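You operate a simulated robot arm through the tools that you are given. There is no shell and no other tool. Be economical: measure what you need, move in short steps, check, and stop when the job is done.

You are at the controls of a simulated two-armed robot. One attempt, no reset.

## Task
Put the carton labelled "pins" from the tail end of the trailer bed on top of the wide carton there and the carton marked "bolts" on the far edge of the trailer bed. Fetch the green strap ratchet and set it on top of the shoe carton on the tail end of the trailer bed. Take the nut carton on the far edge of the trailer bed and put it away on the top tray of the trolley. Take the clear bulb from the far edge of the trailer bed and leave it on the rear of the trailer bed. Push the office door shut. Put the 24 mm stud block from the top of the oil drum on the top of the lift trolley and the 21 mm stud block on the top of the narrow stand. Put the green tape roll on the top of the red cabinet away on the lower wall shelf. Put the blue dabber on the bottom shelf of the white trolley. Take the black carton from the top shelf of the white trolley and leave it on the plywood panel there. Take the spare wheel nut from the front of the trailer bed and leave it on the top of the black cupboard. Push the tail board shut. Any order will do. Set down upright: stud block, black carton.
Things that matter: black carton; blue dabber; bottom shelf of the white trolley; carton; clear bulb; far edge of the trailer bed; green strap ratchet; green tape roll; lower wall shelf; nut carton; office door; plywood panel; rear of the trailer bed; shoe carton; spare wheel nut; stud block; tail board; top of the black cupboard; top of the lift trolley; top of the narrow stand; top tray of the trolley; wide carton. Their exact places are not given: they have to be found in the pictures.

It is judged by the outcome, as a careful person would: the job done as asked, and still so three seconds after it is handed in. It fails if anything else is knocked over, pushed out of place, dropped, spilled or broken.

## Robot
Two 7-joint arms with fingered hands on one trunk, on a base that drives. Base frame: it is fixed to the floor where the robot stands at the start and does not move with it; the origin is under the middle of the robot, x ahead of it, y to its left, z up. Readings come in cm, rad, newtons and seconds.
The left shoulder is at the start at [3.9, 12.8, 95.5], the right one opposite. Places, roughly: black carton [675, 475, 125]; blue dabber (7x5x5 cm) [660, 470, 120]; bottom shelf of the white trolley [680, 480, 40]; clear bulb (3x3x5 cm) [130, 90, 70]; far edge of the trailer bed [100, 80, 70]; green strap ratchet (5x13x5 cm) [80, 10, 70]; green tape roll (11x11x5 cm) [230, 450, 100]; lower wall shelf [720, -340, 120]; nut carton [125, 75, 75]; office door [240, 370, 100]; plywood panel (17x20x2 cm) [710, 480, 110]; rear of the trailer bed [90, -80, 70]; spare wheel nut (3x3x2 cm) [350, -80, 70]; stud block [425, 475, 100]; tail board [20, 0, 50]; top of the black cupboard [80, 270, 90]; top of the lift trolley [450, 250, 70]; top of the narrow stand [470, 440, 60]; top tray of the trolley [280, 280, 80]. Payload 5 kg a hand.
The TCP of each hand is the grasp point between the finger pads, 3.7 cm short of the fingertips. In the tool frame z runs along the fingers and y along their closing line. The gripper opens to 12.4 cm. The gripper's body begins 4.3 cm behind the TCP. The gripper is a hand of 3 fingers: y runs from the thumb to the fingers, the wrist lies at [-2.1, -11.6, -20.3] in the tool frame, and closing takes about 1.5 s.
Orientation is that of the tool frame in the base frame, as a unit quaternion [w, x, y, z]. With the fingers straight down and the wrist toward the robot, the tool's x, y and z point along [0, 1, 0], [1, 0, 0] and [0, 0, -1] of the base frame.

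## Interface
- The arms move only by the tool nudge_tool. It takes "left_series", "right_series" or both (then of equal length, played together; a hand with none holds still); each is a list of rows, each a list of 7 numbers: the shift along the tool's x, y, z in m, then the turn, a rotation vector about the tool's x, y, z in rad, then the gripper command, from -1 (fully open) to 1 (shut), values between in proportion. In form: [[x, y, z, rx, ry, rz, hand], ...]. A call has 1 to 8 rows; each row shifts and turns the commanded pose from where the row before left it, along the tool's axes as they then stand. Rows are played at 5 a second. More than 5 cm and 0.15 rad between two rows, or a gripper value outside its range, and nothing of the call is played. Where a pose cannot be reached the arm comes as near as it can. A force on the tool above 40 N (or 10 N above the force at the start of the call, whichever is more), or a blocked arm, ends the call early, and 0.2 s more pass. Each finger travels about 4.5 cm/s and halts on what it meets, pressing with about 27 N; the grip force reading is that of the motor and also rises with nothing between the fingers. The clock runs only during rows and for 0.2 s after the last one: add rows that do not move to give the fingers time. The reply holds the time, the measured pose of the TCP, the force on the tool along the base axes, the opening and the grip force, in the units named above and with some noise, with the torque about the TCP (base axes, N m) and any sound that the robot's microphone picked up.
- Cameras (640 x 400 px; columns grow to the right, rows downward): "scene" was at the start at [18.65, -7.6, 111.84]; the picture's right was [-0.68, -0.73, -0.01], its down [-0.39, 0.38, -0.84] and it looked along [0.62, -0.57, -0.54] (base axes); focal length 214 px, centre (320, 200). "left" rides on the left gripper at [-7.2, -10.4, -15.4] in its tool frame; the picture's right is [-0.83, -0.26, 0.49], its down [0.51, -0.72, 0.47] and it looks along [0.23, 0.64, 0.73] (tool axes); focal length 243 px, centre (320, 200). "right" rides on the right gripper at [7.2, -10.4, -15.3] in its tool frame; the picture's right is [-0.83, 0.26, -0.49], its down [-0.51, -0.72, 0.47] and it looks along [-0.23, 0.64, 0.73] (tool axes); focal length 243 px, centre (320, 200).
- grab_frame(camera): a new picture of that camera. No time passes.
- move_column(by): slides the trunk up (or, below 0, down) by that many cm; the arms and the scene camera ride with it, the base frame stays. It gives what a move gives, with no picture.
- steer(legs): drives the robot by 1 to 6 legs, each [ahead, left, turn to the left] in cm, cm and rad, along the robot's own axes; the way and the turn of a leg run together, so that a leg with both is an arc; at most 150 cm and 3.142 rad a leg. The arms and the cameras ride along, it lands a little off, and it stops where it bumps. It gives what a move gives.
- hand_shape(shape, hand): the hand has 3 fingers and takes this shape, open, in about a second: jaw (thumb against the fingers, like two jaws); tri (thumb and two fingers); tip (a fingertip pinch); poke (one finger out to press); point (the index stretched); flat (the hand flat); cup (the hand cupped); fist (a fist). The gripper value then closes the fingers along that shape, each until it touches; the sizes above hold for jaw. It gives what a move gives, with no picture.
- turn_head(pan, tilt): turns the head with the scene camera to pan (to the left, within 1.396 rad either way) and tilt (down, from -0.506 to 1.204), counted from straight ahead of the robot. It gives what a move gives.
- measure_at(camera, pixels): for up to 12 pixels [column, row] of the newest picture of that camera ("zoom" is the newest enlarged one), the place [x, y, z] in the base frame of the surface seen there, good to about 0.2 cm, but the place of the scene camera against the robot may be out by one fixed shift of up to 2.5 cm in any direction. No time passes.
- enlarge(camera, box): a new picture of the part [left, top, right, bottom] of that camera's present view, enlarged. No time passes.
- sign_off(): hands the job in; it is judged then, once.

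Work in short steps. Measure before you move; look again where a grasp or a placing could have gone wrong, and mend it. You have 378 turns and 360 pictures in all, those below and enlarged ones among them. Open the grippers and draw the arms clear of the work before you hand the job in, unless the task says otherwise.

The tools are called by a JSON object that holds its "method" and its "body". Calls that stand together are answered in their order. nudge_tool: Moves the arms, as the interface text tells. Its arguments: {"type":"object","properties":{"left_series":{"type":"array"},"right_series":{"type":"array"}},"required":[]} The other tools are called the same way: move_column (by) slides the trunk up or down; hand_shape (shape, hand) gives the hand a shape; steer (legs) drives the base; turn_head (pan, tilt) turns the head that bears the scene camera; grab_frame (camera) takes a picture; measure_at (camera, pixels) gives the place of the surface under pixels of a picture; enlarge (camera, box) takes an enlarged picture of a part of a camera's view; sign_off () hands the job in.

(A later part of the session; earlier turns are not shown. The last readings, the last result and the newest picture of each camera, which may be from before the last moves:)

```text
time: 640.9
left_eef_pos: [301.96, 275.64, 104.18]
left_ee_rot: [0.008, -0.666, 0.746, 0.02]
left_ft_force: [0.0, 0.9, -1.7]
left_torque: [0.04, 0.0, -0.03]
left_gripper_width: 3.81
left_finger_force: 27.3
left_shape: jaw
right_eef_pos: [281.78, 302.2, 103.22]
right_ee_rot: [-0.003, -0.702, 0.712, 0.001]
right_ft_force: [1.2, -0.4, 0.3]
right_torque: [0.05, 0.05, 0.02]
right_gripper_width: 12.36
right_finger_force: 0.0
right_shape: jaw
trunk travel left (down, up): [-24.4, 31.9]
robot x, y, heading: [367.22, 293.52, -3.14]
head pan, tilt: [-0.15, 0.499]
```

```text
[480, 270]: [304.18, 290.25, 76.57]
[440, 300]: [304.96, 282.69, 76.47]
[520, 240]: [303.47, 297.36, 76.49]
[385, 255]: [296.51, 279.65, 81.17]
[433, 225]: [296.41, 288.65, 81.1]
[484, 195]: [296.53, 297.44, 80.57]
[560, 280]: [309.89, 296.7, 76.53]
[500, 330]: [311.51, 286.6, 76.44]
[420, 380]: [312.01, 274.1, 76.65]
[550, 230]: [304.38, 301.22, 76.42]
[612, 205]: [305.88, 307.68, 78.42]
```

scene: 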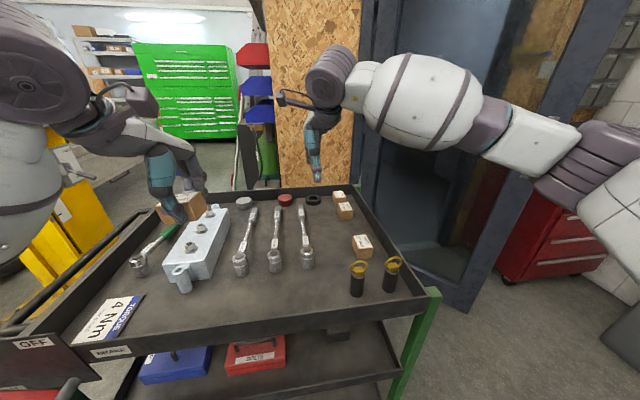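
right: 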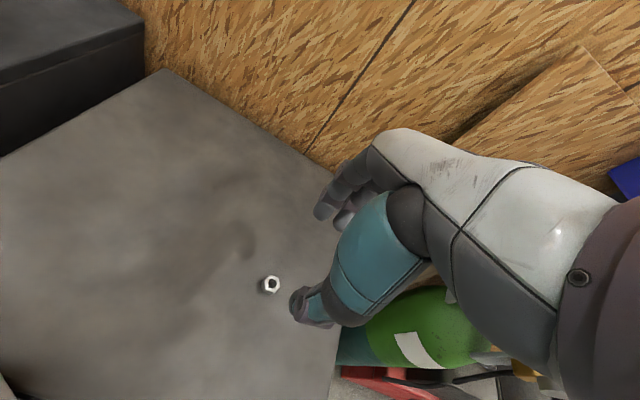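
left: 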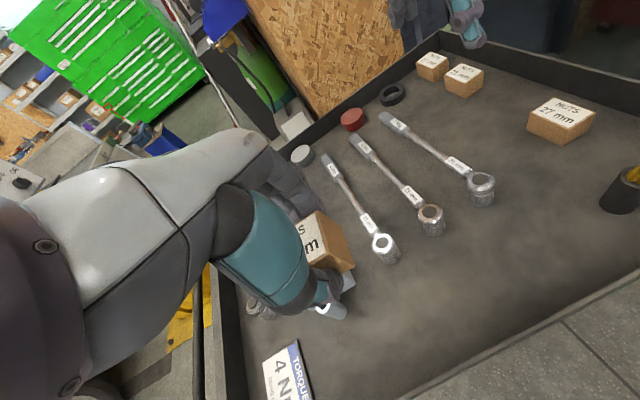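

Move the right hand aside and the left hand over (305.5, 287); then lower to z≈81.

{"method": "nudge_tool", "body": {"left_series": [[0, 0, 0, 0, 0, 0, 1], [0, 0, 0, 0, 0, 0, 1], [-0.039, -0.0073, 0, 0, 0, 0, 1], [-0.039, -0.0073, 0, 0, 0, 0, 1], [-0.039, -0.0073, 0, 0, 0, 0, 1], [0, 0, 0.045, 0, 0, 0, 1], [0, 0, 0.045, 0, 0, 0, 1]], "right_series": [[-0.04, -0.01, 0, 0, 0, 0, -1], [-0.04, -0.01, 0, 0, 0, 0, -1], [-0.04, -0.01, 0, 0, 0, 0, -1], [0, 0, 0, 0, 0, 0, -1], [0, 0, 0, 0, 0, 0, -1], [0, 0, 0, 0, 0, 0, -1], [0, 0, 0, 0, 0, 0, -1]]}}

{"method": "nudge_tool", "body": {"left_series": [[0, 0, 0.045, 0, 0, 0, 1], [0, 0, 0.045, 0, 0, 0, 1], [0, 0, 0.04, 0, 0, 0, 1], [0, 0, 0.01, 0, 0, 0, 1], [0, 0, 0, 0, 0, 0, 1]]}}

{"method": "grab_frame", "body": {"camera": "left"}}

```text
time: 642.5
left_eef_pos: [305.07, 287.19, 95.56]
left_ee_rot: [0.009, -0.667, 0.745, 0.02]
left_ft_force: [-0.6, -0.4, -3.0]
left_torque: [0.02, -0.01, -0.02]
left_gripper_width: 3.82
left_finger_force: 27.4
left_shape: jaw
right_eef_pos: [284.95, 313.83, 103.14]
right_ee_rot: [-0.003, -0.702, 0.712, 0.0]
right_ft_force: [-0.2, 0.5, 0.2]
right_torque: [0.03, -0.03, 0.0]
right_gripper_width: 12.39
right_finger_force: 0.1
right_shape: jaw
trunk travel left (down, up): [-24.4, 31.9]
robot x, y, heading: [367.86, 294.11, -3.14]
head pan, tilt: [-0.15, 0.499]
```

```text
time: 643.7
left_eef_pos: [305.05, 287.9, 81.68]
left_ee_rot: [0.008, -0.666, 0.746, 0.019]
left_ft_force: [0.1, -0.3, -1.6]
left_torque: [0.06, 0.0, -0.03]
left_gripper_width: 3.81
left_finger_force: 27.2
left_shape: jaw
right_eef_pos: [284.94, 313.91, 103.11]
right_ee_rot: [-0.005, -0.702, 0.712, 0.001]
right_ft_force: [0.5, -0.4, -0.1]
right_torque: [-0.02, -0.02, -0.01]
right_gripper_width: 12.34
right_finger_force: 0.0
right_shape: jaw
trunk travel left (down, up): [-24.4, 31.9]
robot x, y, heading: [367.59, 293.88, -3.145]
head pan, tilt: [-0.15, 0.499]
```

```text
177 pictures are left
```

left: 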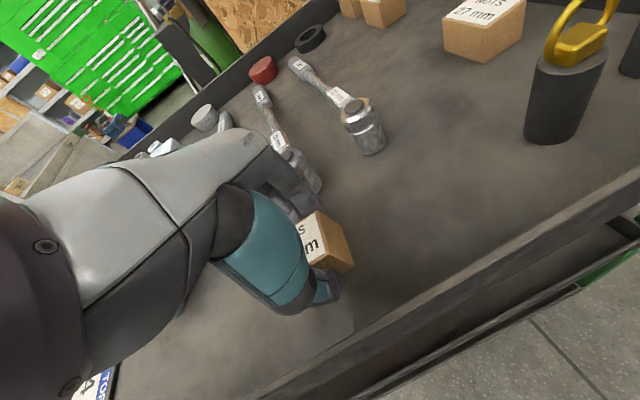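

Lower 0.6 cm, open only slightly (sockets near), and rise.

{"method": "nudge_tool", "body": {"left_series": [[0, 0, 0.006, 0, 0, 0, 1], [0, 0, 0, 0, 0, 0, 0.36], [0, 0, 0, 0, 0, 0, 0.2], [0, 0, 0, 0, 0, 0, 0.2], [0, 0, 0, 0, 0, 0, 0.2], [0, 0, -0.03, 0, 0, 0, 0.2], [0, 0, -0.05, 0, 0, 0, 0.2], [0, 0, -0.05, 0, 0, 0, 0.2]]}}

{"method": "nudge_tool", "body": {"left_series": [[0.045, 0, -0.02, 0, 0, 0, -1], [0.045, 0, -0.02, 0, 0, 0, -1], [0.045, 0, -0.02, 0, 0, 0, -1]]}}

{"method": "grab_frame", "body": {"camera": "scene"}}

```text
time: 645.5
left_eef_pos: [305.58, 287.4, 93.95]
left_ee_rot: [0.01, -0.666, 0.745, 0.019]
left_ft_force: [-0.1, 1.1, 0.1]
left_torque: [0.02, 0.0, 0.01]
left_gripper_width: 4.93
left_finger_force: 0.0
left_shape: jaw
right_eef_pos: [285.06, 313.87, 103.03]
right_ee_rot: [-0.004, -0.702, 0.712, 0.001]
right_ft_force: [-0.1, -0.6, -0.3]
right_torque: [-0.02, 0.0, -0.03]
right_gripper_width: 12.38
right_finger_force: 0.0
right_shape: jaw
trunk travel left (down, up): [-24.4, 31.9]
robot x, y, heading: [367.82, 293.4, -3.14]
head pan, tilt: [-0.15, 0.499]
```

```text
time: 646.3
left_eef_pos: [303.9, 274.0, 99.67]
left_ee_rot: [0.009, -0.666, 0.746, 0.02]
left_ft_force: [-0.3, -0.2, 0.0]
left_torque: [0.05, 0.01, 0.01]
left_gripper_width: 11.98
left_finger_force: 0.1
left_shape: jaw
right_eef_pos: [285.1, 313.82, 103.25]
right_ee_rot: [-0.004, -0.702, 0.712, 0.0]
right_ft_force: [0.3, -0.4, 0.1]
right_torque: [0.02, -0.01, 0.0]
right_gripper_width: 12.36
right_finger_force: 0.0
right_shape: jaw
trunk travel left (down, up): [-24.4, 31.9]
robot x, y, heading: [367.65, 293.49, -3.139]
head pan, tilt: [-0.15, 0.499]
```

```text
176 pictures are left
```

scene: 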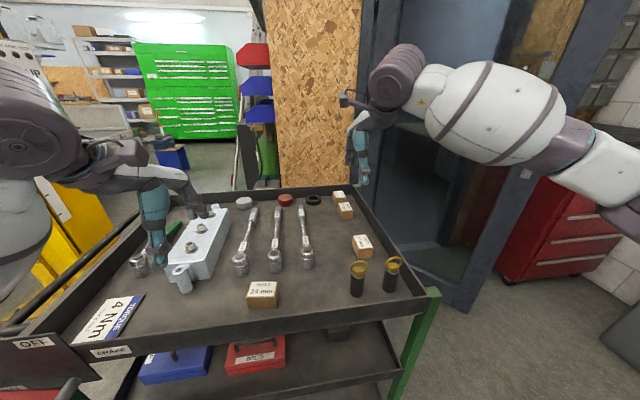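

Nut carton delivered. Now step back from the trolley to view the office door and the red cabinet.

{"method": "steer", "body": {"legs": [[8, 0, 0], [-8, 0, 0], [0, -45, 0]]}}

{"method": "turn_head", "body": {"pan": -0.2, "tilt": 0.2}}

{"method": "grab_frame", "body": {"camera": "scene"}}

{"method": "turn_head", "body": {"pan": -1.2, "tilt": 0.35}}

{"method": "grab_frame", "body": {"camera": "scene"}}

```text
time: 650.2
left_eef_pos: [303.86, 317.84, 99.53]
left_ee_rot: [0.008, -0.667, 0.745, 0.019]
left_ft_force: [0.7, 0.5, 0.4]
left_torque: [0.01, 0.0, 0.0]
left_gripper_width: 12.41
left_finger_force: 0.1
left_shape: jaw
right_eef_pos: [284.95, 357.57, 103.14]
right_ee_rot: [-0.006, -0.702, 0.712, 0.002]
right_ft_force: [0.3, 0.3, 0.3]
right_torque: [-0.04, -0.02, 0.02]
right_gripper_width: 12.39
right_finger_force: 0.0
right_shape: jaw
trunk travel left (down, up): [-24.4, 31.9]
robot x, y, heading: [367.68, 337.12, -3.136]
head pan, tilt: [-0.15, 0.499]
```

```text
time: 651.0
left_eef_pos: [303.85, 317.85, 99.48]
left_ee_rot: [0.009, -0.667, 0.745, 0.019]
left_ft_force: [-0.2, -0.1, 0.6]
left_torque: [-0.02, -0.01, 0.01]
left_gripper_width: 12.38
left_finger_force: 0.1
left_shape: jaw
right_eef_pos: [285.05, 357.55, 103.04]
right_ee_rot: [-0.004, -0.702, 0.712, 0.001]
right_ft_force: [0.0, -0.1, 0.7]
right_torque: [-0.02, 0.03, 0.0]
right_gripper_width: 12.41
right_finger_force: 0.0
right_shape: jaw
trunk travel left (down, up): [-24.4, 31.9]
robot x, y, heading: [367.67, 337.76, -3.138]
head pan, tilt: [-0.201, 0.201]
```

```text
175 pictures are left
```

scene: 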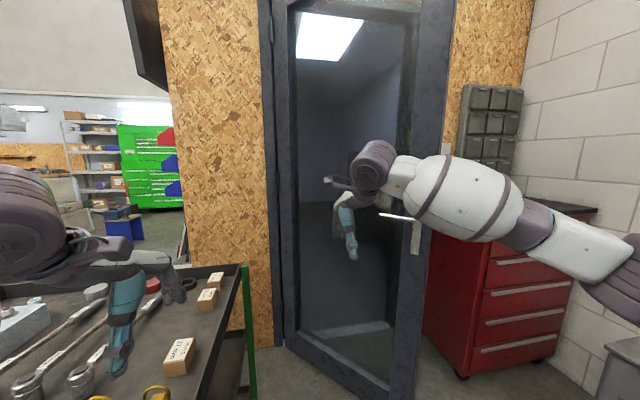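

```text
time: 652.3
left_eef_pos: [303.87, 317.86, 99.48]
left_ee_rot: [0.008, -0.666, 0.745, 0.02]
left_ft_force: [-0.1, 0.1, 0.2]
left_torque: [0.04, -0.02, -0.02]
left_gripper_width: 12.37
left_finger_force: 0.0
left_shape: jaw
right_eef_pos: [285.04, 357.72, 103.05]
right_ee_rot: [-0.004, -0.702, 0.712, 0.002]
right_ft_force: [-0.9, 0.8, 0.0]
right_torque: [-0.01, -0.03, 0.04]
right_gripper_width: 12.36
right_finger_force: 0.0
right_shape: jaw
trunk travel left (down, up): [-24.4, 31.9]
robot x, y, heading: [367.68, 338.06, -3.137]
head pan, tilt: [-1.201, 0.351]
```

```text
174 pictures are left
```

scene: 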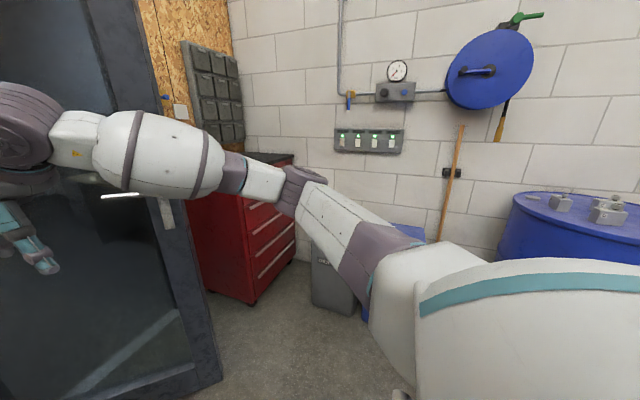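

Measure the door leaf, its handle, jamb and wall.

{"method": "turn_head", "body": {"pan": -0.2, "tilt": 0.2}}

{"method": "grab_frame", "body": {"camera": "scene"}}

{"method": "measure_at", "body": {"camera": "scene", "pixels": [[285, 100], [285, 300], [410, 330], [425, 60], [430, 200], [415, 240], [390, 217], [455, 60], [445, 140], [240, 100], [262, 200], [490, 40]]}}

{"method": "enlarge", "body": {"camera": "scene", "box": [240, 0, 500, 400]}}

```text
time: 653.6
left_eef_pos: [303.87, 317.86, 99.55]
left_ee_rot: [0.009, -0.667, 0.745, 0.019]
left_ft_force: [-0.7, 0.0, 0.3]
left_torque: [0.06, 0.02, -0.01]
left_gripper_width: 12.35
left_finger_force: 0.0
left_shape: jaw
right_eef_pos: [284.94, 357.59, 103.15]
right_ee_rot: [-0.003, -0.702, 0.712, 0.002]
right_ft_force: [1.2, -0.8, 1.1]
right_torque: [-0.01, -0.03, 0.01]
right_gripper_width: 12.39
right_finger_force: 0.2
right_shape: jaw
trunk travel left (down, up): [-24.4, 31.9]
robot x, y, heading: [367.35, 337.65, -3.138]
head pan, tilt: [-0.201, 0.201]
```

```text
173 pictures are left
```

scene: 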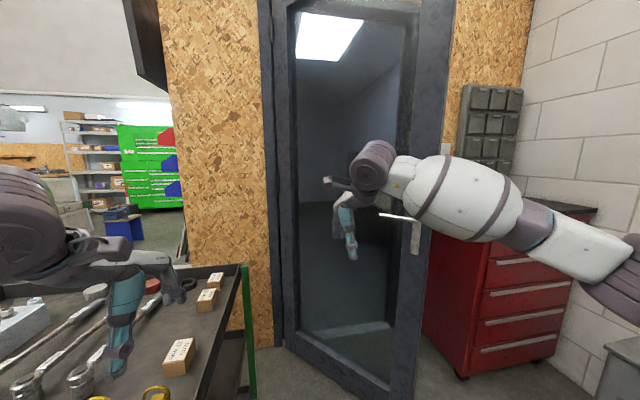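

```text
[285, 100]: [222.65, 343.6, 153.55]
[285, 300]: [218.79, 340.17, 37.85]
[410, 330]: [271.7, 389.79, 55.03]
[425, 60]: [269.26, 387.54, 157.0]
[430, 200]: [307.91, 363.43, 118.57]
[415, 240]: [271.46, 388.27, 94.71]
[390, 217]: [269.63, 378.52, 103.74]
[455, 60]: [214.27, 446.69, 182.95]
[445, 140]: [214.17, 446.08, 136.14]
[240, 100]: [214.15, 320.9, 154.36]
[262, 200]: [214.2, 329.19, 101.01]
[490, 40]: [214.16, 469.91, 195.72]
```

```text
1.00 times, centred on (370, 200) of scene
```

zoom: 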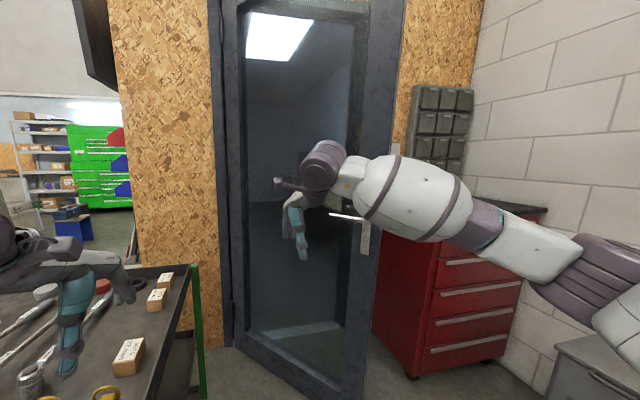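

The door is open ~47° (hinge (218,340), free edge (271.5,389)). I arrange the right hand (closed) centrally, shift the robot right, and push the leaf by driving along its arc.

{"method": "nudge_tool", "body": {"right_series": [[0.04, 0, 0, 0, 0, 0, 1], [0.04, 0, 0, 0, 0, 0, 1], [0.04, 0, 0, 0, 0, 0, 1], [0.04, 0, 0, 0, 0, 0, 1], [0.04, 0, 0, 0, 0, 0, 1]], "left_series": [[0.04, 0, 0, 0, 0, 0, -1], [0.04, 0, 0, 0, 0, 0, -1], [0.04, 0, 0, 0, 0, 0, -1], [0.04, 0, 0, 0, 0, 0, -1], [0, 0, 0, 0, 0, 0, -1]]}}

{"method": "steer", "body": {"legs": [[0, -20, 0], [27, -8, 0]]}}

{"method": "grab_frame", "body": {"camera": "scene"}}

```text
time: 654.8
left_eef_pos: [301.96, 302.12, 98.83]
left_ee_rot: [0.009, -0.666, 0.746, 0.021]
left_ft_force: [-0.4, 1.0, 0.0]
left_torque: [-0.03, 0.0, 0.02]
left_gripper_width: 12.37
left_finger_force: 0.1
left_shape: jaw
right_eef_pos: [284.88, 337.58, 103.35]
right_ee_rot: [-0.004, -0.702, 0.712, 0.001]
right_ft_force: [0.4, -0.8, -0.1]
right_torque: [-0.02, 0.0, -0.02]
right_gripper_width: 1.75
right_finger_force: 0.1
right_shape: jaw
trunk travel left (down, up): [-24.4, 31.9]
robot x, y, heading: [367.84, 337.58, -3.135]
head pan, tilt: [-0.201, 0.201]
```

```text
time: 657.9
left_eef_pos: [275.69, 330.34, 99.11]
left_ee_rot: [0.007, -0.667, 0.745, 0.019]
left_ft_force: [0.2, 0.0, -0.1]
left_torque: [0.0, 0.0, 0.0]
left_gripper_width: 12.38
left_finger_force: 0.2
left_shape: jaw
right_eef_pos: [258.49, 365.68, 103.39]
right_ee_rot: [-0.004, -0.703, 0.711, 0.0]
right_ft_force: [0.2, 0.4, 0.6]
right_torque: [0.0, -0.04, 0.0]
right_gripper_width: 0.01
right_finger_force: 27.0
right_shape: jaw
trunk travel left (down, up): [-24.4, 31.9]
robot x, y, heading: [341.28, 365.48, -3.137]
head pan, tilt: [-0.201, 0.201]
```

```text
171 pictures are left
```

scene: 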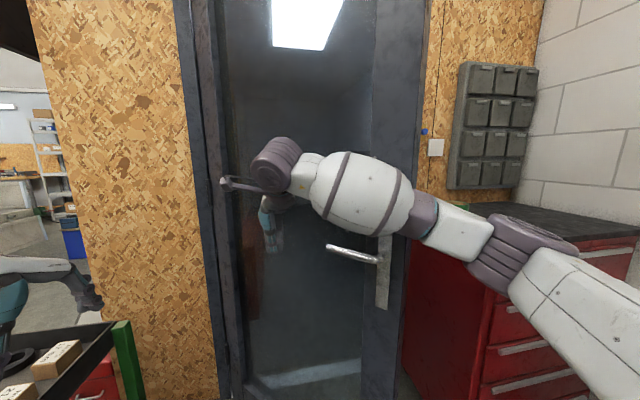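

The right elbow would pass over the red cabinet, so raise the trunk 25 cm first, then push.

{"method": "move_column", "body": {"by": 25}}

{"method": "measure_at", "body": {"camera": "scene", "pixels": [[590, 215], [560, 215], [520, 212], [375, 255], [335, 248], [500, 250], [470, 270]]}}

{"method": "steer", "body": {"legs": [[9, -9, 0]]}}

{"method": "grab_frame", "body": {"camera": "scene"}}

```text
time: 660.5
left_eef_pos: [275.52, 329.81, 123.8]
left_ee_rot: [0.009, -0.667, 0.745, 0.02]
left_ft_force: [0.2, 0.0, -0.2]
left_torque: [-0.01, -0.01, 0.01]
left_gripper_width: 12.4
left_finger_force: 0.1
left_shape: jaw
right_eef_pos: [258.3, 365.25, 128.18]
right_ee_rot: [-0.004, -0.703, 0.711, 0.001]
right_ft_force: [-0.5, -0.2, 0.2]
right_torque: [0.02, 0.0, 0.0]
right_gripper_width: 0.0
right_finger_force: 26.4
right_shape: jaw
trunk travel left (down, up): [-49.4, 6.9]
robot x, y, heading: [341.11, 365.51, -3.132]
head pan, tilt: [-0.201, 0.201]
```

```text
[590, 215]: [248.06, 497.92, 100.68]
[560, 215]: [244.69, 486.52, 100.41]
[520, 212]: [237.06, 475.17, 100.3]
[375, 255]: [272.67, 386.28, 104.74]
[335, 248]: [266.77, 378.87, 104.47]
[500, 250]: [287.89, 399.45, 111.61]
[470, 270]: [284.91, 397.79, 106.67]
```

```text
time: 661.8
left_eef_pos: [266.84, 338.53, 124.03]
left_ee_rot: [0.007, -0.668, 0.744, 0.021]
left_ft_force: [-0.6, -0.9, -0.1]
left_torque: [0.05, 0.02, -0.01]
left_gripper_width: 12.39
left_finger_force: 0.1
left_shape: jaw
right_eef_pos: [249.67, 374.05, 128.7]
right_ee_rot: [-0.003, -0.704, 0.71, 0.003]
right_ft_force: [0.5, -0.2, 0.6]
right_torque: [0.02, 0.04, 0.02]
right_gripper_width: 0.01
right_finger_force: 27.0
right_shape: jaw
trunk travel left (down, up): [-49.4, 6.9]
robot x, y, heading: [332.11, 374.52, -3.132]
head pan, tilt: [-0.201, 0.201]
```

```text
170 pictures are left
```

scene: 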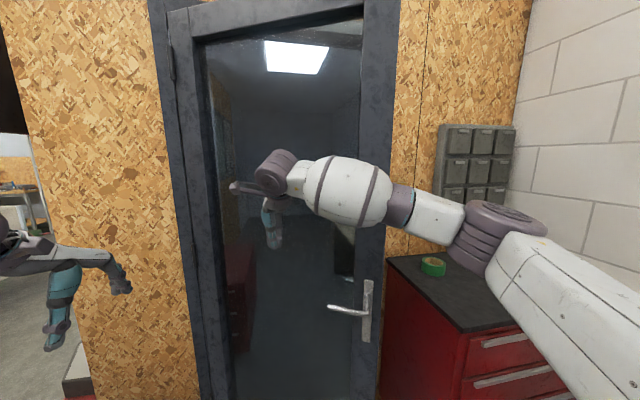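

Tape roll visible on the cabinet at (433,265). Continue pushing.

{"method": "steer", "body": {"legs": [[10, -6, 0]]}}

{"method": "steer", "body": {"legs": [[10, -3, 0]]}}

{"method": "grab_frame", "body": {"camera": "scene"}}

{"method": "measure_at", "body": {"camera": "scene", "pixels": [[370, 150], [385, 100], [180, 150], [200, 250], [370, 330], [395, 180], [410, 100], [150, 100]]}}

```text
time: 663.0
left_eef_pos: [257.1, 344.4, 124.09]
left_ee_rot: [0.006, -0.668, 0.744, 0.021]
left_ft_force: [-0.5, 0.1, 0.6]
left_torque: [0.07, 0.02, 0.04]
left_gripper_width: 12.41
left_finger_force: 0.1
left_shape: jaw
right_eef_pos: [239.94, 379.84, 128.72]
right_ee_rot: [-0.005, -0.703, 0.711, 0.002]
right_ft_force: [0.4, -0.1, 0.4]
right_torque: [0.0, 0.03, 0.01]
right_gripper_width: 0.0
right_finger_force: 27.1
right_shape: jaw
trunk travel left (down, up): [-49.4, 6.9]
robot x, y, heading: [322.56, 380.14, -3.136]
head pan, tilt: [-0.201, 0.201]
```

```text
time: 664.0
left_eef_pos: [250.91, 346.11, 124.11]
left_ee_rot: [0.008, -0.669, 0.743, 0.02]
left_ft_force: [0.3, 0.6, 1.1]
left_torque: [0.03, 0.03, 0.01]
left_gripper_width: 12.38
left_finger_force: 0.1
left_shape: jaw
right_eef_pos: [234.45, 381.03, 128.83]
right_ee_rot: [0.004, 0.71, -0.704, 0.0]
right_ft_force: [0.7, 0.3, -0.1]
right_torque: [0.02, -0.01, 0.01]
right_gripper_width: 0.0
right_finger_force: 27.2
right_shape: jaw
trunk travel left (down, up): [-49.4, 6.9]
robot x, y, heading: [316.23, 382.11, -3.135]
head pan, tilt: [-0.201, 0.201]
stopped in leg 1: the force on the tool passed its limit (the readings are from after the stop); the commanded pose is now the measured one
```

```text
169 pictures are left
```

scene: 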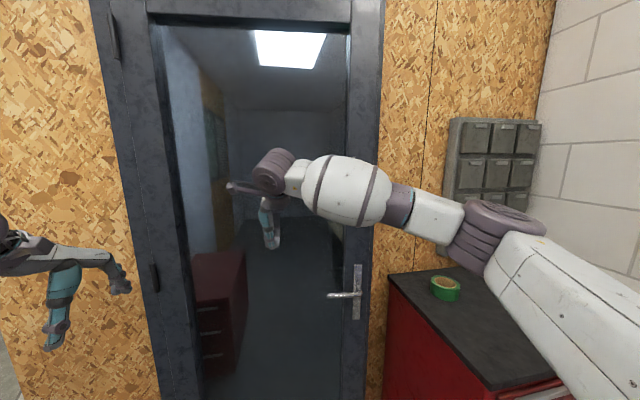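

```text
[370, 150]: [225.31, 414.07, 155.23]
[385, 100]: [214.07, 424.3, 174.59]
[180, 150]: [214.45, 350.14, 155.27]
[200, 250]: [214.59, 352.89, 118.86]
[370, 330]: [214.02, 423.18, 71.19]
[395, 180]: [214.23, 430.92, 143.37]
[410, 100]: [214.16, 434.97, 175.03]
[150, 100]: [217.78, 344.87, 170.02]
```

Check the door's latch edge for closure.

{"method": "enlarge", "body": {"camera": "scene", "box": [300, 0, 460, 100]}}

{"method": "measure_at", "body": {"camera": "scene", "pixels": [[355, 50], [340, 20], [375, 50], [365, 30], [350, 330], [360, 280], [230, 12], [340, 390], [170, 12]]}}

```text
4.00 times, centred on (380, 50) of scene
```

zoom: 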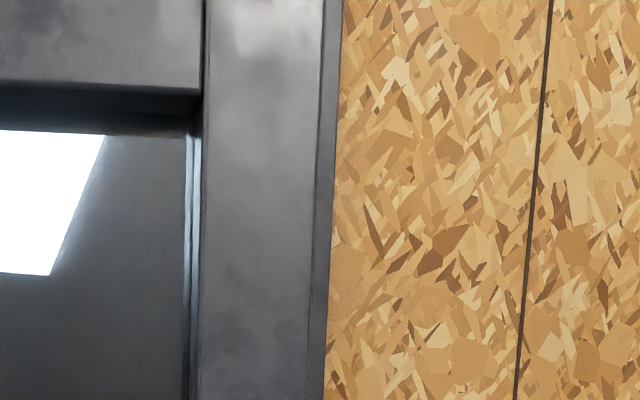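

```text
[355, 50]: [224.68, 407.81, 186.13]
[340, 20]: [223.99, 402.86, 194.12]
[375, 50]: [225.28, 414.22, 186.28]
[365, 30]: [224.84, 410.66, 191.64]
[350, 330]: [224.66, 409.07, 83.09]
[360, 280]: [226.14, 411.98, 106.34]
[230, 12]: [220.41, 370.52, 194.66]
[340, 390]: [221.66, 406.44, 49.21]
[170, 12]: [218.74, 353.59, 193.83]
```

Door is still ~6° open (edge x 225 vs 214.. hinge). Push a bit more.

{"method": "steer", "body": {"legs": [[5, 0, 0]]}}

{"method": "steer", "body": {"legs": [[5, 0, 0]]}}

{"method": "grab_frame", "body": {"camera": "scene"}}

{"method": "measure_at", "body": {"camera": "scene", "pixels": [[360, 60], [345, 60], [130, 150], [160, 12], [340, 12], [350, 340], [250, 12]]}}

```text
time: 665.0
left_eef_pos: [246.58, 346.29, 124.58]
left_ee_rot: [0.005, -0.669, 0.743, 0.022]
left_ft_force: [1.1, -0.2, 0.6]
left_torque: [0.0, 0.1, 0.03]
left_gripper_width: 12.38
left_finger_force: 0.1
left_shape: jaw
right_eef_pos: [229.88, 381.0, 129.33]
right_ee_rot: [0.007, 0.709, -0.705, -0.003]
right_ft_force: [1.6, -0.2, 1.0]
right_torque: [0.0, 0.09, 0.0]
right_gripper_width: 0.02
right_finger_force: 26.9
right_shape: jaw
trunk travel left (down, up): [-49.4, 6.9]
robot x, y, heading: [311.15, 381.93, -3.136]
head pan, tilt: [-0.201, 0.201]
```

```text
time: 666.0
left_eef_pos: [240.94, 346.31, 123.92]
left_ee_rot: [0.008, -0.668, 0.744, 0.019]
left_ft_force: [0.1, 0.0, 0.2]
left_torque: [0.02, -0.03, -0.01]
left_gripper_width: 12.36
left_finger_force: 0.1
left_shape: jaw
right_eef_pos: [224.65, 380.74, 128.76]
right_ee_rot: [0.003, 0.712, -0.702, 0.0]
right_ft_force: [-0.8, -0.4, 0.2]
right_torque: [0.05, 0.02, -0.05]
right_gripper_width: 0.01
right_finger_force: 26.6
right_shape: jaw
trunk travel left (down, up): [-49.4, 6.9]
robot x, y, heading: [306.21, 382.0, -3.132]
head pan, tilt: [-0.201, 0.201]
stopped in leg 1: the force on the tool passed its limit (the readings are from after the stop); the commanded pose is now the measured one
```

```text
167 pictures are left
```

scene: 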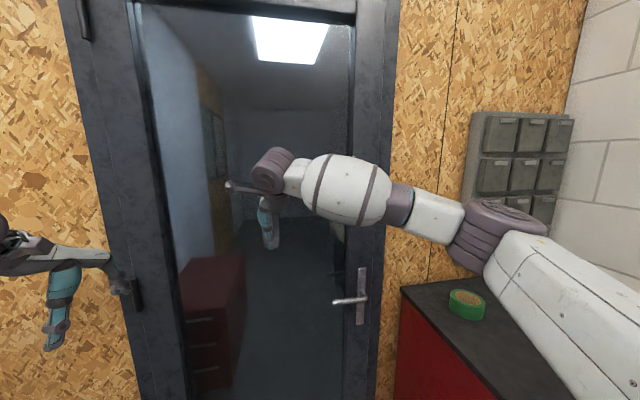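

```text
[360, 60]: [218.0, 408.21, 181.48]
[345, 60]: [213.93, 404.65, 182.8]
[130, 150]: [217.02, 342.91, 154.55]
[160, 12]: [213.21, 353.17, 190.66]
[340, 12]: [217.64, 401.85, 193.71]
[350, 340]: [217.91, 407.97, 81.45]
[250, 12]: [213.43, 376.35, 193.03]
```

Nearly flush. One more short push to make sure it is fully shut.

{"method": "steer", "body": {"legs": [[3, 0, 0]]}}

{"method": "grab_frame", "body": {"camera": "scene"}}

{"method": "measure_at", "body": {"camera": "scene", "pixels": [[365, 60], [370, 100], [110, 150], [120, 250], [350, 12], [352, 340], [375, 12], [345, 380]]}}

{"method": "steer", "body": {"legs": [[-30, 0, 0]]}}

{"method": "grab_frame", "body": {"camera": "scene"}}

```text
time: 666.8
left_eef_pos: [238.72, 346.17, 124.66]
left_ee_rot: [0.004, -0.668, 0.744, 0.022]
left_ft_force: [0.6, 0.2, 0.6]
left_torque: [0.01, 0.09, 0.0]
left_gripper_width: 12.39
left_finger_force: 0.0
left_shape: jaw
right_eef_pos: [222.53, 380.72, 129.4]
right_ee_rot: [0.005, 0.712, -0.702, -0.001]
right_ft_force: [1.2, 0.7, 0.3]
right_torque: [0.04, 0.1, -0.01]
right_gripper_width: 0.0
right_finger_force: 26.4
right_shape: jaw
trunk travel left (down, up): [-49.4, 6.9]
robot x, y, heading: [303.18, 382.19, -3.136]
head pan, tilt: [-0.201, 0.201]
```

```text
166 pictures are left
```

scene: 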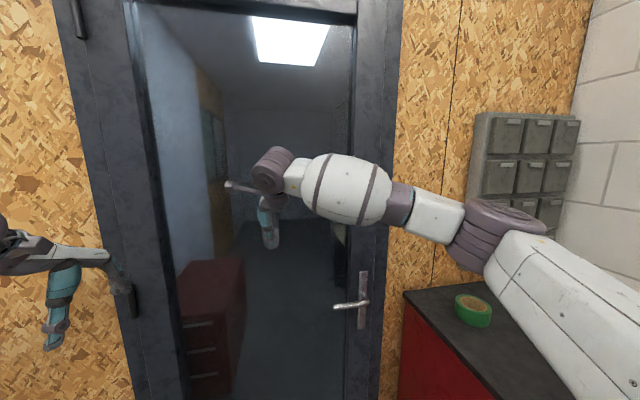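

```text
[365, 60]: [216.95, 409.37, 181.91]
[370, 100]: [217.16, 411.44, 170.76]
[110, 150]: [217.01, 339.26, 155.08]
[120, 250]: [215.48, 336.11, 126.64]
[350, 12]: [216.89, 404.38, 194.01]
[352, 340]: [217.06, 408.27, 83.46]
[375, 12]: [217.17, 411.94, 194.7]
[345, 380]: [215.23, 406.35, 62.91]
```

```text
time: 668.9
left_eef_pos: [268.03, 346.46, 123.79]
left_ee_rot: [0.008, -0.667, 0.745, 0.019]
left_ft_force: [0.6, 0.2, -0.2]
left_torque: [0.0, 0.0, -0.01]
left_gripper_width: 12.4
left_finger_force: 0.1
left_shape: jaw
right_eef_pos: [251.94, 381.04, 128.54]
right_ee_rot: [0.003, 0.71, -0.704, 0.001]
right_ft_force: [-0.2, -0.4, -0.3]
right_torque: [0.04, -0.01, -0.01]
right_gripper_width: 0.0
right_finger_force: 26.8
right_shape: jaw
trunk travel left (down, up): [-49.4, 6.9]
robot x, y, heading: [333.65, 382.09, -3.14]
head pan, tilt: [-0.201, 0.201]
```

```text
165 pictures are left
```

scene: 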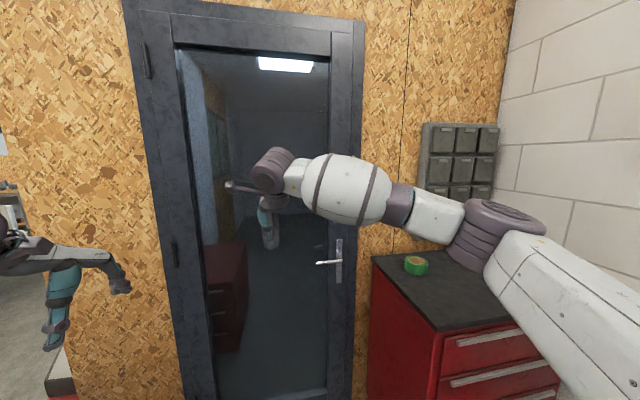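

The door is shut flush (x≈217 both sides). Next the tape roll at (416,266): measure it.

{"method": "measure_at", "body": {"camera": "scene", "pixels": [[416, 262], [405, 268], [428, 268], [416, 276], [416, 256], [400, 300], [375, 258], [440, 330], [417, 266], [480, 270], [350, 265]]}}

{"method": "enlarge", "body": {"camera": "scene", "box": [380, 240, 460, 290]}}

```text
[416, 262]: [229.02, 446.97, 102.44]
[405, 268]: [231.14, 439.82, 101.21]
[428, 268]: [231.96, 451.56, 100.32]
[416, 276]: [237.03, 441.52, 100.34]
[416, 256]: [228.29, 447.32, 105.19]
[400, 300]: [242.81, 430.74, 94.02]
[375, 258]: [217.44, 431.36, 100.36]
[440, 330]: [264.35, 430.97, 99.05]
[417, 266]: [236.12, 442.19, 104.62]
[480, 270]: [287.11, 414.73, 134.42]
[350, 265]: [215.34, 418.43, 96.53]
```

```text
8.00 times, centred on (420, 265) of scene
```

zoom: 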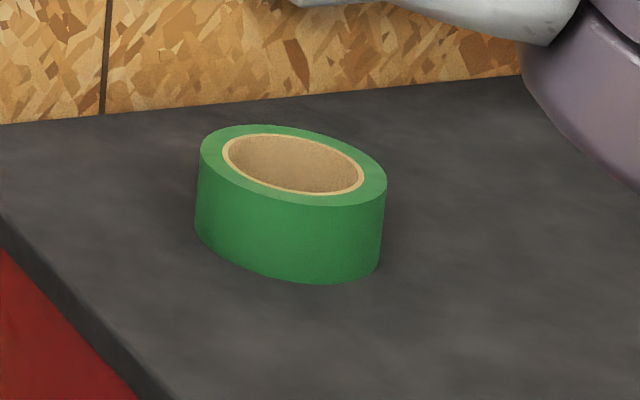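

Tape centre ≈(231.5, 446), top z≈104, hole ~7.6 cm. I'll pinch its far wall. Position the robot first.

{"method": "steer", "body": {"legs": [[0, -58, 0], [18, 0, 0]]}}

{"method": "nudge_tool", "body": {"right_series": [[-0.03, 0, 0.02, 0, 0, 0, 0], [-0.03, 0, 0.02, 0, 0, 0, 0], [0, 0, 0, 0, 0, 0, 0], [0, 0, 0, 0, 0, 0, 0]]}}

{"method": "grab_frame", "body": {"camera": "right"}}

```text
time: 671.7
left_eef_pos: [268.03, 393.71, 124.25]
left_ee_rot: [0.006, -0.666, 0.746, 0.018]
left_ft_force: [-0.4, 0.9, 1.0]
left_torque: [-0.08, -0.01, 0.03]
left_gripper_width: 12.38
left_finger_force: 0.1
left_shape: jaw
right_eef_pos: [251.91, 428.55, 128.82]
right_ee_rot: [0.006, 0.708, -0.707, 0.002]
right_ft_force: [-0.3, 1.0, 0.5]
right_torque: [-0.11, 0.0, 0.01]
right_gripper_width: 0.01
right_finger_force: 27.0
right_shape: jaw
trunk travel left (down, up): [-49.4, 6.9]
robot x, y, heading: [333.57, 428.34, -3.142]
head pan, tilt: [-0.201, 0.201]
stopped in leg 1: the robot was blocked; the commanded pose is now the measured one
```

```text
time: 672.7
left_eef_pos: [268.15, 392.86, 123.98]
left_ee_rot: [0.007, -0.667, 0.745, 0.021]
left_ft_force: [0.2, 0.0, -0.6]
left_torque: [-0.02, 0.0, 0.02]
left_gripper_width: 12.37
left_finger_force: 0.0
left_shape: jaw
right_eef_pos: [251.78, 433.81, 124.86]
right_ee_rot: [0.003, 0.709, -0.706, 0.0]
right_ft_force: [0.7, 0.3, -0.5]
right_torque: [-0.01, 0.03, -0.02]
right_gripper_width: 6.14
right_finger_force: 0.1
right_shape: jaw
trunk travel left (down, up): [-49.4, 6.9]
robot x, y, heading: [333.66, 428.53, -3.137]
head pan, tilt: [-0.201, 0.201]
```

```text
163 pictures are left
```

right: 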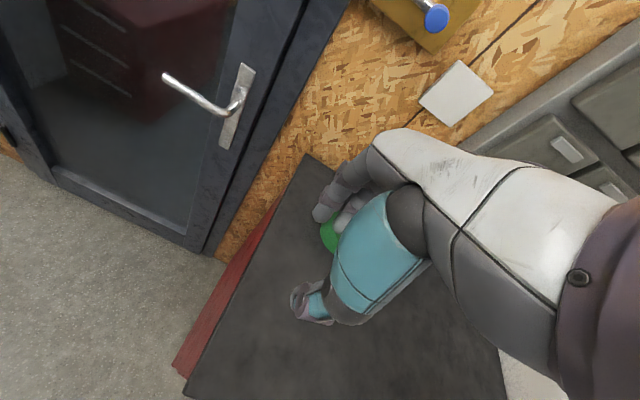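

Blocked sideways by the bins at y≈428, fine. Go ahead 18 cm and view the tape again.

{"method": "steer", "body": {"legs": [[18, 1.5, 0]]}}

{"method": "nudge_tool", "body": {"right_series": [[-0.04, -0.01, 0, 0, 0, 0, 0], [-0.04, -0.01, 0, 0, 0, 0, 0]]}}

{"method": "grab_frame", "body": {"camera": "right"}}

```text
time: 674.2
left_eef_pos: [250.73, 391.27, 124.36]
left_ee_rot: [0.006, -0.666, 0.745, 0.022]
left_ft_force: [0.5, 0.7, 0.4]
left_torque: [-0.01, 0.06, 0.04]
left_gripper_width: 12.38
left_finger_force: 0.1
left_shape: jaw
right_eef_pos: [234.35, 432.28, 125.24]
right_ee_rot: [0.004, 0.709, -0.705, -0.001]
right_ft_force: [0.9, 0.3, 0.6]
right_torque: [0.0, 0.03, 0.02]
right_gripper_width: 6.18
right_finger_force: 0.1
right_shape: jaw
trunk travel left (down, up): [-49.4, 6.9]
robot x, y, heading: [315.53, 426.7, -3.137]
head pan, tilt: [-0.201, 0.201]
```

```text
time: 674.8
left_eef_pos: [250.57, 391.51, 124.26]
left_ee_rot: [0.004, -0.666, 0.745, 0.02]
left_ft_force: [0.2, -0.4, 0.6]
left_torque: [-0.03, 0.01, 0.0]
left_gripper_width: 12.37
left_finger_force: 0.1
left_shape: jaw
right_eef_pos: [236.08, 440.53, 125.16]
right_ee_rot: [0.004, 0.711, -0.704, -0.001]
right_ft_force: [0.2, -0.5, 0.0]
right_torque: [0.0, 0.02, -0.02]
right_gripper_width: 6.18
right_finger_force: 0.0
right_shape: jaw
trunk travel left (down, up): [-49.4, 6.9]
robot x, y, heading: [315.81, 426.64, -3.135]
head pan, tilt: [-0.201, 0.201]
```

```text
162 pictures are left
```

right: 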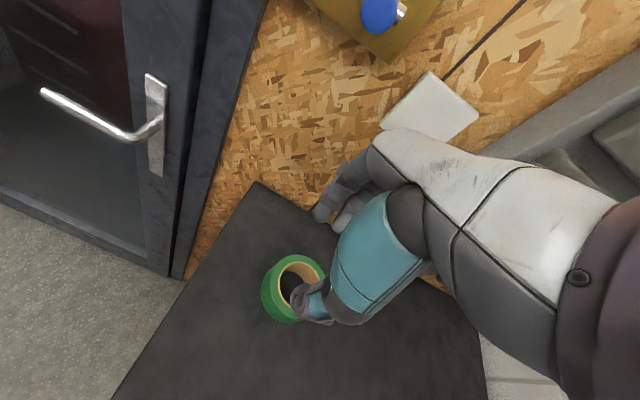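

Measure the roll with the right camera.

{"method": "measure_at", "body": {"camera": "right", "pixels": [[264, 285], [275, 266], [297, 257], [318, 267], [275, 318], [289, 285], [300, 262], [278, 275], [285, 300], [230, 330]]}}

{"method": "enlarge", "body": {"camera": "right", "box": [245, 240, 345, 330]}}

```text
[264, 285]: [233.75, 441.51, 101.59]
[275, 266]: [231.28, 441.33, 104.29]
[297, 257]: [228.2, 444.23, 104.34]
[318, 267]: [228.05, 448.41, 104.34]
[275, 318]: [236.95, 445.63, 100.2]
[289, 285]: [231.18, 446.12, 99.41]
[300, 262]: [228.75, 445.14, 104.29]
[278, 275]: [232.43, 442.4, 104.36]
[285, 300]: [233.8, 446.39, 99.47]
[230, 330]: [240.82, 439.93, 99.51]
```

```text
4.44 times, centred on (295, 285) of right
```

zoom: 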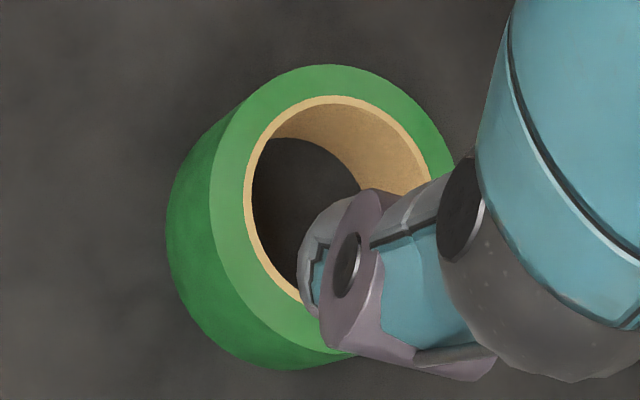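

Circle centre (233.2, 446.5), radius 5.5. Far wall at x≈228.5. Move over it and descend.

{"method": "nudge_tool", "body": {"right_series": [[-0.03, 0.0375, 0, 0, 0, 0, 0], [-0.03, 0.0375, 0, 0, 0, 0, 0], [0, 0, 0.045, 0, 0, 0, 0], [0, 0, 0.045, 0, 0, 0, 0], [0, 0, 0.045, 0, 0, 0, 0], [0, 0, 0.0, 0, 0, 0, 0]]}}

{"method": "enlarge", "body": {"camera": "right", "box": [220, 180, 380, 320]}}

```text
time: 676.2
left_eef_pos: [250.45, 391.37, 124.19]
left_ee_rot: [0.006, -0.667, 0.745, 0.022]
left_ft_force: [0.1, -0.2, 0.6]
left_torque: [0.04, -0.01, -0.01]
left_gripper_width: 12.4
left_finger_force: 0.0
left_shape: jaw
right_eef_pos: [228.23, 446.0, 111.4]
right_ee_rot: [0.004, 0.71, -0.705, -0.001]
right_ft_force: [-0.1, -0.2, 0.1]
right_torque: [0.0, -0.01, -0.03]
right_gripper_width: 6.18
right_finger_force: 0.1
right_shape: jaw
trunk travel left (down, up): [-49.4, 6.9]
robot x, y, heading: [315.69, 426.98, -3.139]
head pan, tilt: [-0.201, 0.201]
```

```text
2.86 times, centred on (300, 250) of right
```

zoom: 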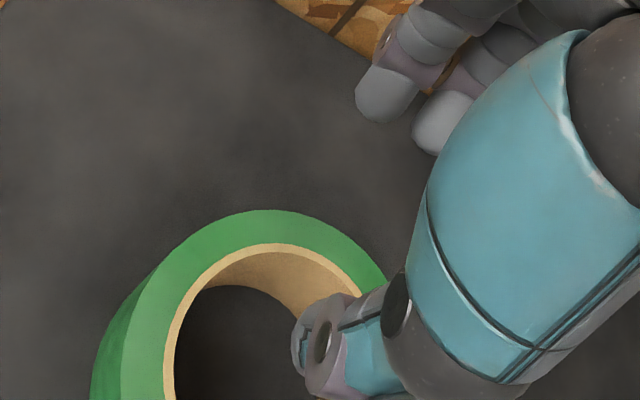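

Thumb is above the hole, fingers beyond the far wall. Descend and close.

{"method": "nudge_tool", "body": {"right_series": [[0, 0, 0.04, 0, 0, 0, 0], [0, 0, 0.033, 0, 0, 0, 0], [0, 0, 0, 0, 0, 0, 0.3], [0, 0, 0, 0, 0, 0, 0.6], [0, 0, 0, 0, 0, 0, 1], [0, 0, 0, 0, 0, 0, 1], [0, 0, 0, 0, 0, 0, 1], [0, 0, 0, 0, 0, 0, 1]]}}

{"method": "nudge_tool", "body": {"right_series": [[0, 0, -0.02, 0, 0, 0, 1], [0, 0, -0.04, 0, 0, 0, 1], [0, 0, -0.045, 0, 0, 0, 1], [0, 0, -0.045, 0, 0, 0, 1]]}}

{"method": "grab_frame", "body": {"camera": "right"}}

```text
time: 678.0
left_eef_pos: [250.36, 391.2, 124.07]
left_ee_rot: [0.008, -0.667, 0.745, 0.02]
left_ft_force: [-1.2, 0.2, 0.0]
left_torque: [0.02, -0.04, 0.0]
left_gripper_width: 12.37
left_finger_force: 0.0
left_shape: jaw
right_eef_pos: [228.44, 445.94, 104.19]
right_ee_rot: [0.003, 0.71, -0.704, 0.001]
right_ft_force: [-0.1, 0.8, 1.0]
right_torque: [-0.02, 0.03, 0.02]
right_gripper_width: 0.98
right_finger_force: 27.0
right_shape: jaw
trunk travel left (down, up): [-49.4, 6.9]
robot x, y, heading: [315.72, 426.66, -3.136]
head pan, tilt: [-0.201, 0.201]
```

```text
time: 679.0
left_eef_pos: [250.38, 391.23, 124.14]
left_ee_rot: [0.008, -0.667, 0.744, 0.021]
left_ft_force: [-0.3, -0.5, 0.3]
left_torque: [0.0, 0.01, -0.04]
left_gripper_width: 12.39
left_finger_force: 0.1
left_shape: jaw
right_eef_pos: [228.32, 445.92, 119.45]
right_ee_rot: [0.003, 0.71, -0.705, 0.0]
right_ft_force: [-0.4, 0.4, -2.1]
right_torque: [-0.04, 0.09, 0.0]
right_gripper_width: 0.99
right_finger_force: 27.3
right_shape: jaw
trunk travel left (down, up): [-49.4, 6.9]
robot x, y, heading: [315.92, 426.86, -3.138]
head pan, tilt: [-0.201, 0.201]
```

```text
159 pictures are left
```

right: 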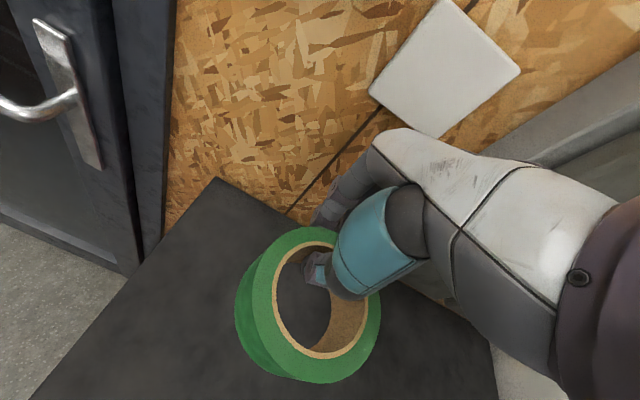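

The tape is held. Back off and look toward the drum and stand on the right.

{"method": "steer", "body": {"legs": [[-40, 8, 0]]}}

{"method": "turn_head", "body": {"pan": -1.39, "tilt": 0.55}}

{"method": "grab_frame", "body": {"camera": "scene"}}

{"method": "measure_at", "body": {"camera": "scene", "pixels": [[400, 200], [450, 200], [500, 200], [550, 200], [350, 250], [400, 250], [450, 250], [500, 250], [300, 250], [300, 200], [550, 150], [600, 150]]}}

```text
time: 681.5
left_eef_pos: [289.46, 383.49, 124.08]
left_ee_rot: [0.008, -0.667, 0.745, 0.02]
left_ft_force: [0.4, -1.0, 0.8]
left_torque: [-0.01, -0.01, 0.0]
left_gripper_width: 12.38
left_finger_force: 0.1
left_shape: jaw
right_eef_pos: [267.45, 438.12, 119.17]
right_ee_rot: [0.003, 0.709, -0.705, 0.001]
right_ft_force: [-0.7, -0.8, -2.8]
right_torque: [-0.02, 0.06, -0.02]
right_gripper_width: 0.98
right_finger_force: 26.7
right_shape: jaw
trunk travel left (down, up): [-49.4, 6.9]
robot x, y, heading: [355.32, 418.86, -3.139]
head pan, tilt: [-0.201, 0.201]
```

```text
time: 682.9
left_eef_pos: [289.62, 383.46, 124.09]
left_ee_rot: [0.007, -0.667, 0.745, 0.02]
left_ft_force: [0.2, 0.5, -0.2]
left_torque: [-0.02, 0.01, 0.01]
left_gripper_width: 12.38
left_finger_force: 0.1
left_shape: jaw
right_eef_pos: [267.52, 438.08, 119.36]
right_ee_rot: [0.003, 0.71, -0.705, 0.0]
right_ft_force: [-0.6, -0.1, -1.6]
right_torque: [-0.02, 0.06, -0.02]
right_gripper_width: 1.02
right_finger_force: 26.5
right_shape: jaw
trunk travel left (down, up): [-49.4, 6.9]
robot x, y, heading: [355.13, 418.51, -3.145]
head pan, tilt: [-1.389, 0.55]
```

```text
158 pictures are left
```

scene: 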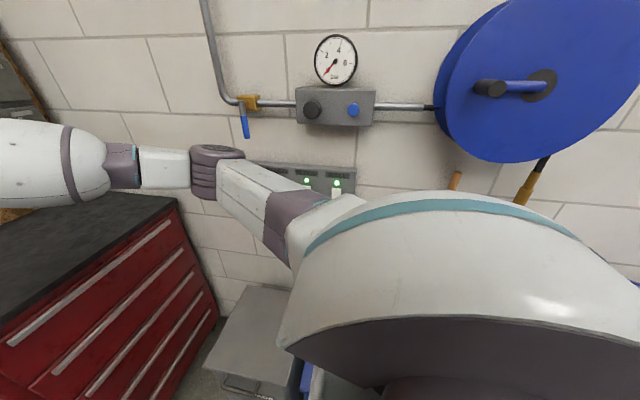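

```text
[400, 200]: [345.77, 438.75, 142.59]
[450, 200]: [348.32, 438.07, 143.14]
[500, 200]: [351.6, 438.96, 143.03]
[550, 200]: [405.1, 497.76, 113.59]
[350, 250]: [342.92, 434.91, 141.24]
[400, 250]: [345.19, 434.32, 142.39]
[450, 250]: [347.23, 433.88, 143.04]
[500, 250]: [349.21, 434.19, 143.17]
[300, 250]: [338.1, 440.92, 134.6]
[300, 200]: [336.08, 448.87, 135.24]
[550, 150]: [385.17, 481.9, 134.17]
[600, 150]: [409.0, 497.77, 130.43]
```

Move to y≈338, rotate to face +y, and look at the drum area.

{"method": "steer", "body": {"legs": [[0, 82, 0], [0, 0, -1.57]]}}

{"method": "turn_head", "body": {"pan": -0.5, "tilt": 0.5}}

{"method": "grab_frame", "body": {"camera": "scene"}}

```text
time: 691.1
left_eef_pos: [318.94, 401.2, 124.07]
left_ee_rot: [0.02, 0.054, 0.998, 0.01]
left_ft_force: [-0.2, 1.2, -1.7]
left_torque: [0.01, -0.01, -0.04]
left_gripper_width: 12.37
left_finger_force: 0.0
left_shape: jaw
right_eef_pos: [373.55, 423.44, 119.29]
right_ee_rot: [-0.003, -0.005, 1.0, 0.002]
right_ft_force: [0.1, -0.8, -1.4]
right_torque: [0.08, -0.01, -0.01]
right_gripper_width: 0.95
right_finger_force: 27.3
right_shape: jaw
trunk travel left (down, up): [-49.4, 6.9]
robot x, y, heading: [354.87, 335.84, 1.578]
head pan, tilt: [-1.389, 0.55]
```

```text
time: 692.3
left_eef_pos: [318.94, 401.29, 124.08]
left_ee_rot: [0.02, 0.053, 0.998, 0.009]
left_ft_force: [0.3, -0.3, 0.6]
left_torque: [0.03, 0.04, 0.0]
left_gripper_width: 12.38
left_finger_force: 0.0
left_shape: jaw
right_eef_pos: [373.55, 423.38, 119.38]
right_ee_rot: [-0.002, -0.005, 1.0, 0.001]
right_ft_force: [0.0, 0.0, -1.3]
right_torque: [0.05, -0.02, 0.0]
right_gripper_width: 0.96
right_finger_force: 26.8
right_shape: jaw
trunk travel left (down, up): [-49.4, 6.9]
robot x, y, heading: [354.51, 335.85, 1.575]
head pan, tilt: [-0.499, 0.499]
```

```text
157 pictures are left
```

scene: 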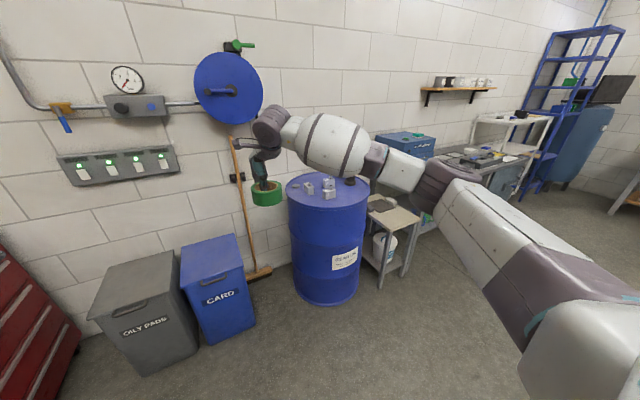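

Zoom on the drum top and measure.

{"method": "enlarge", "body": {"camera": "scene", "box": [270, 160, 440, 290]}}

{"method": "measure_at", "body": {"camera": "scene", "pixels": [[308, 187], [329, 182], [328, 192], [300, 190], [350, 185], [320, 205], [290, 185], [365, 190], [390, 215], [410, 215], [380, 205], [375, 260]]}}

```text
3.08 times, centred on (355, 225) of scene
```

zoom: 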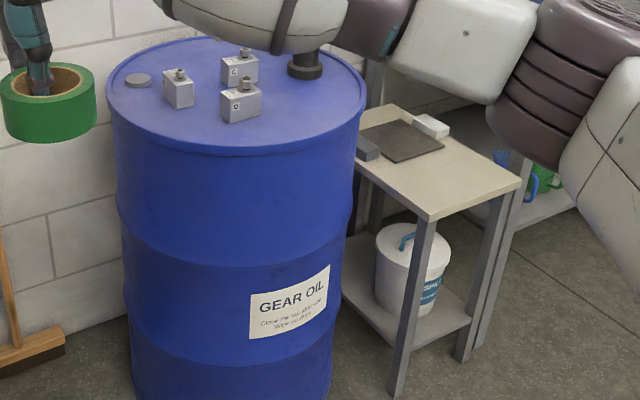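

```text
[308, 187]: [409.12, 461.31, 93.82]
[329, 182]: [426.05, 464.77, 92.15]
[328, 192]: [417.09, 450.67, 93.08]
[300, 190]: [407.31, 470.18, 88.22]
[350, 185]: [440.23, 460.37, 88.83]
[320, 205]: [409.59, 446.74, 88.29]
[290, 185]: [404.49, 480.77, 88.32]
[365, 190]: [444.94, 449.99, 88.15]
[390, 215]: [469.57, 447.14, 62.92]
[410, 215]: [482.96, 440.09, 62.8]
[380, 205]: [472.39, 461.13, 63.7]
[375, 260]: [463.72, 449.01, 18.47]
```

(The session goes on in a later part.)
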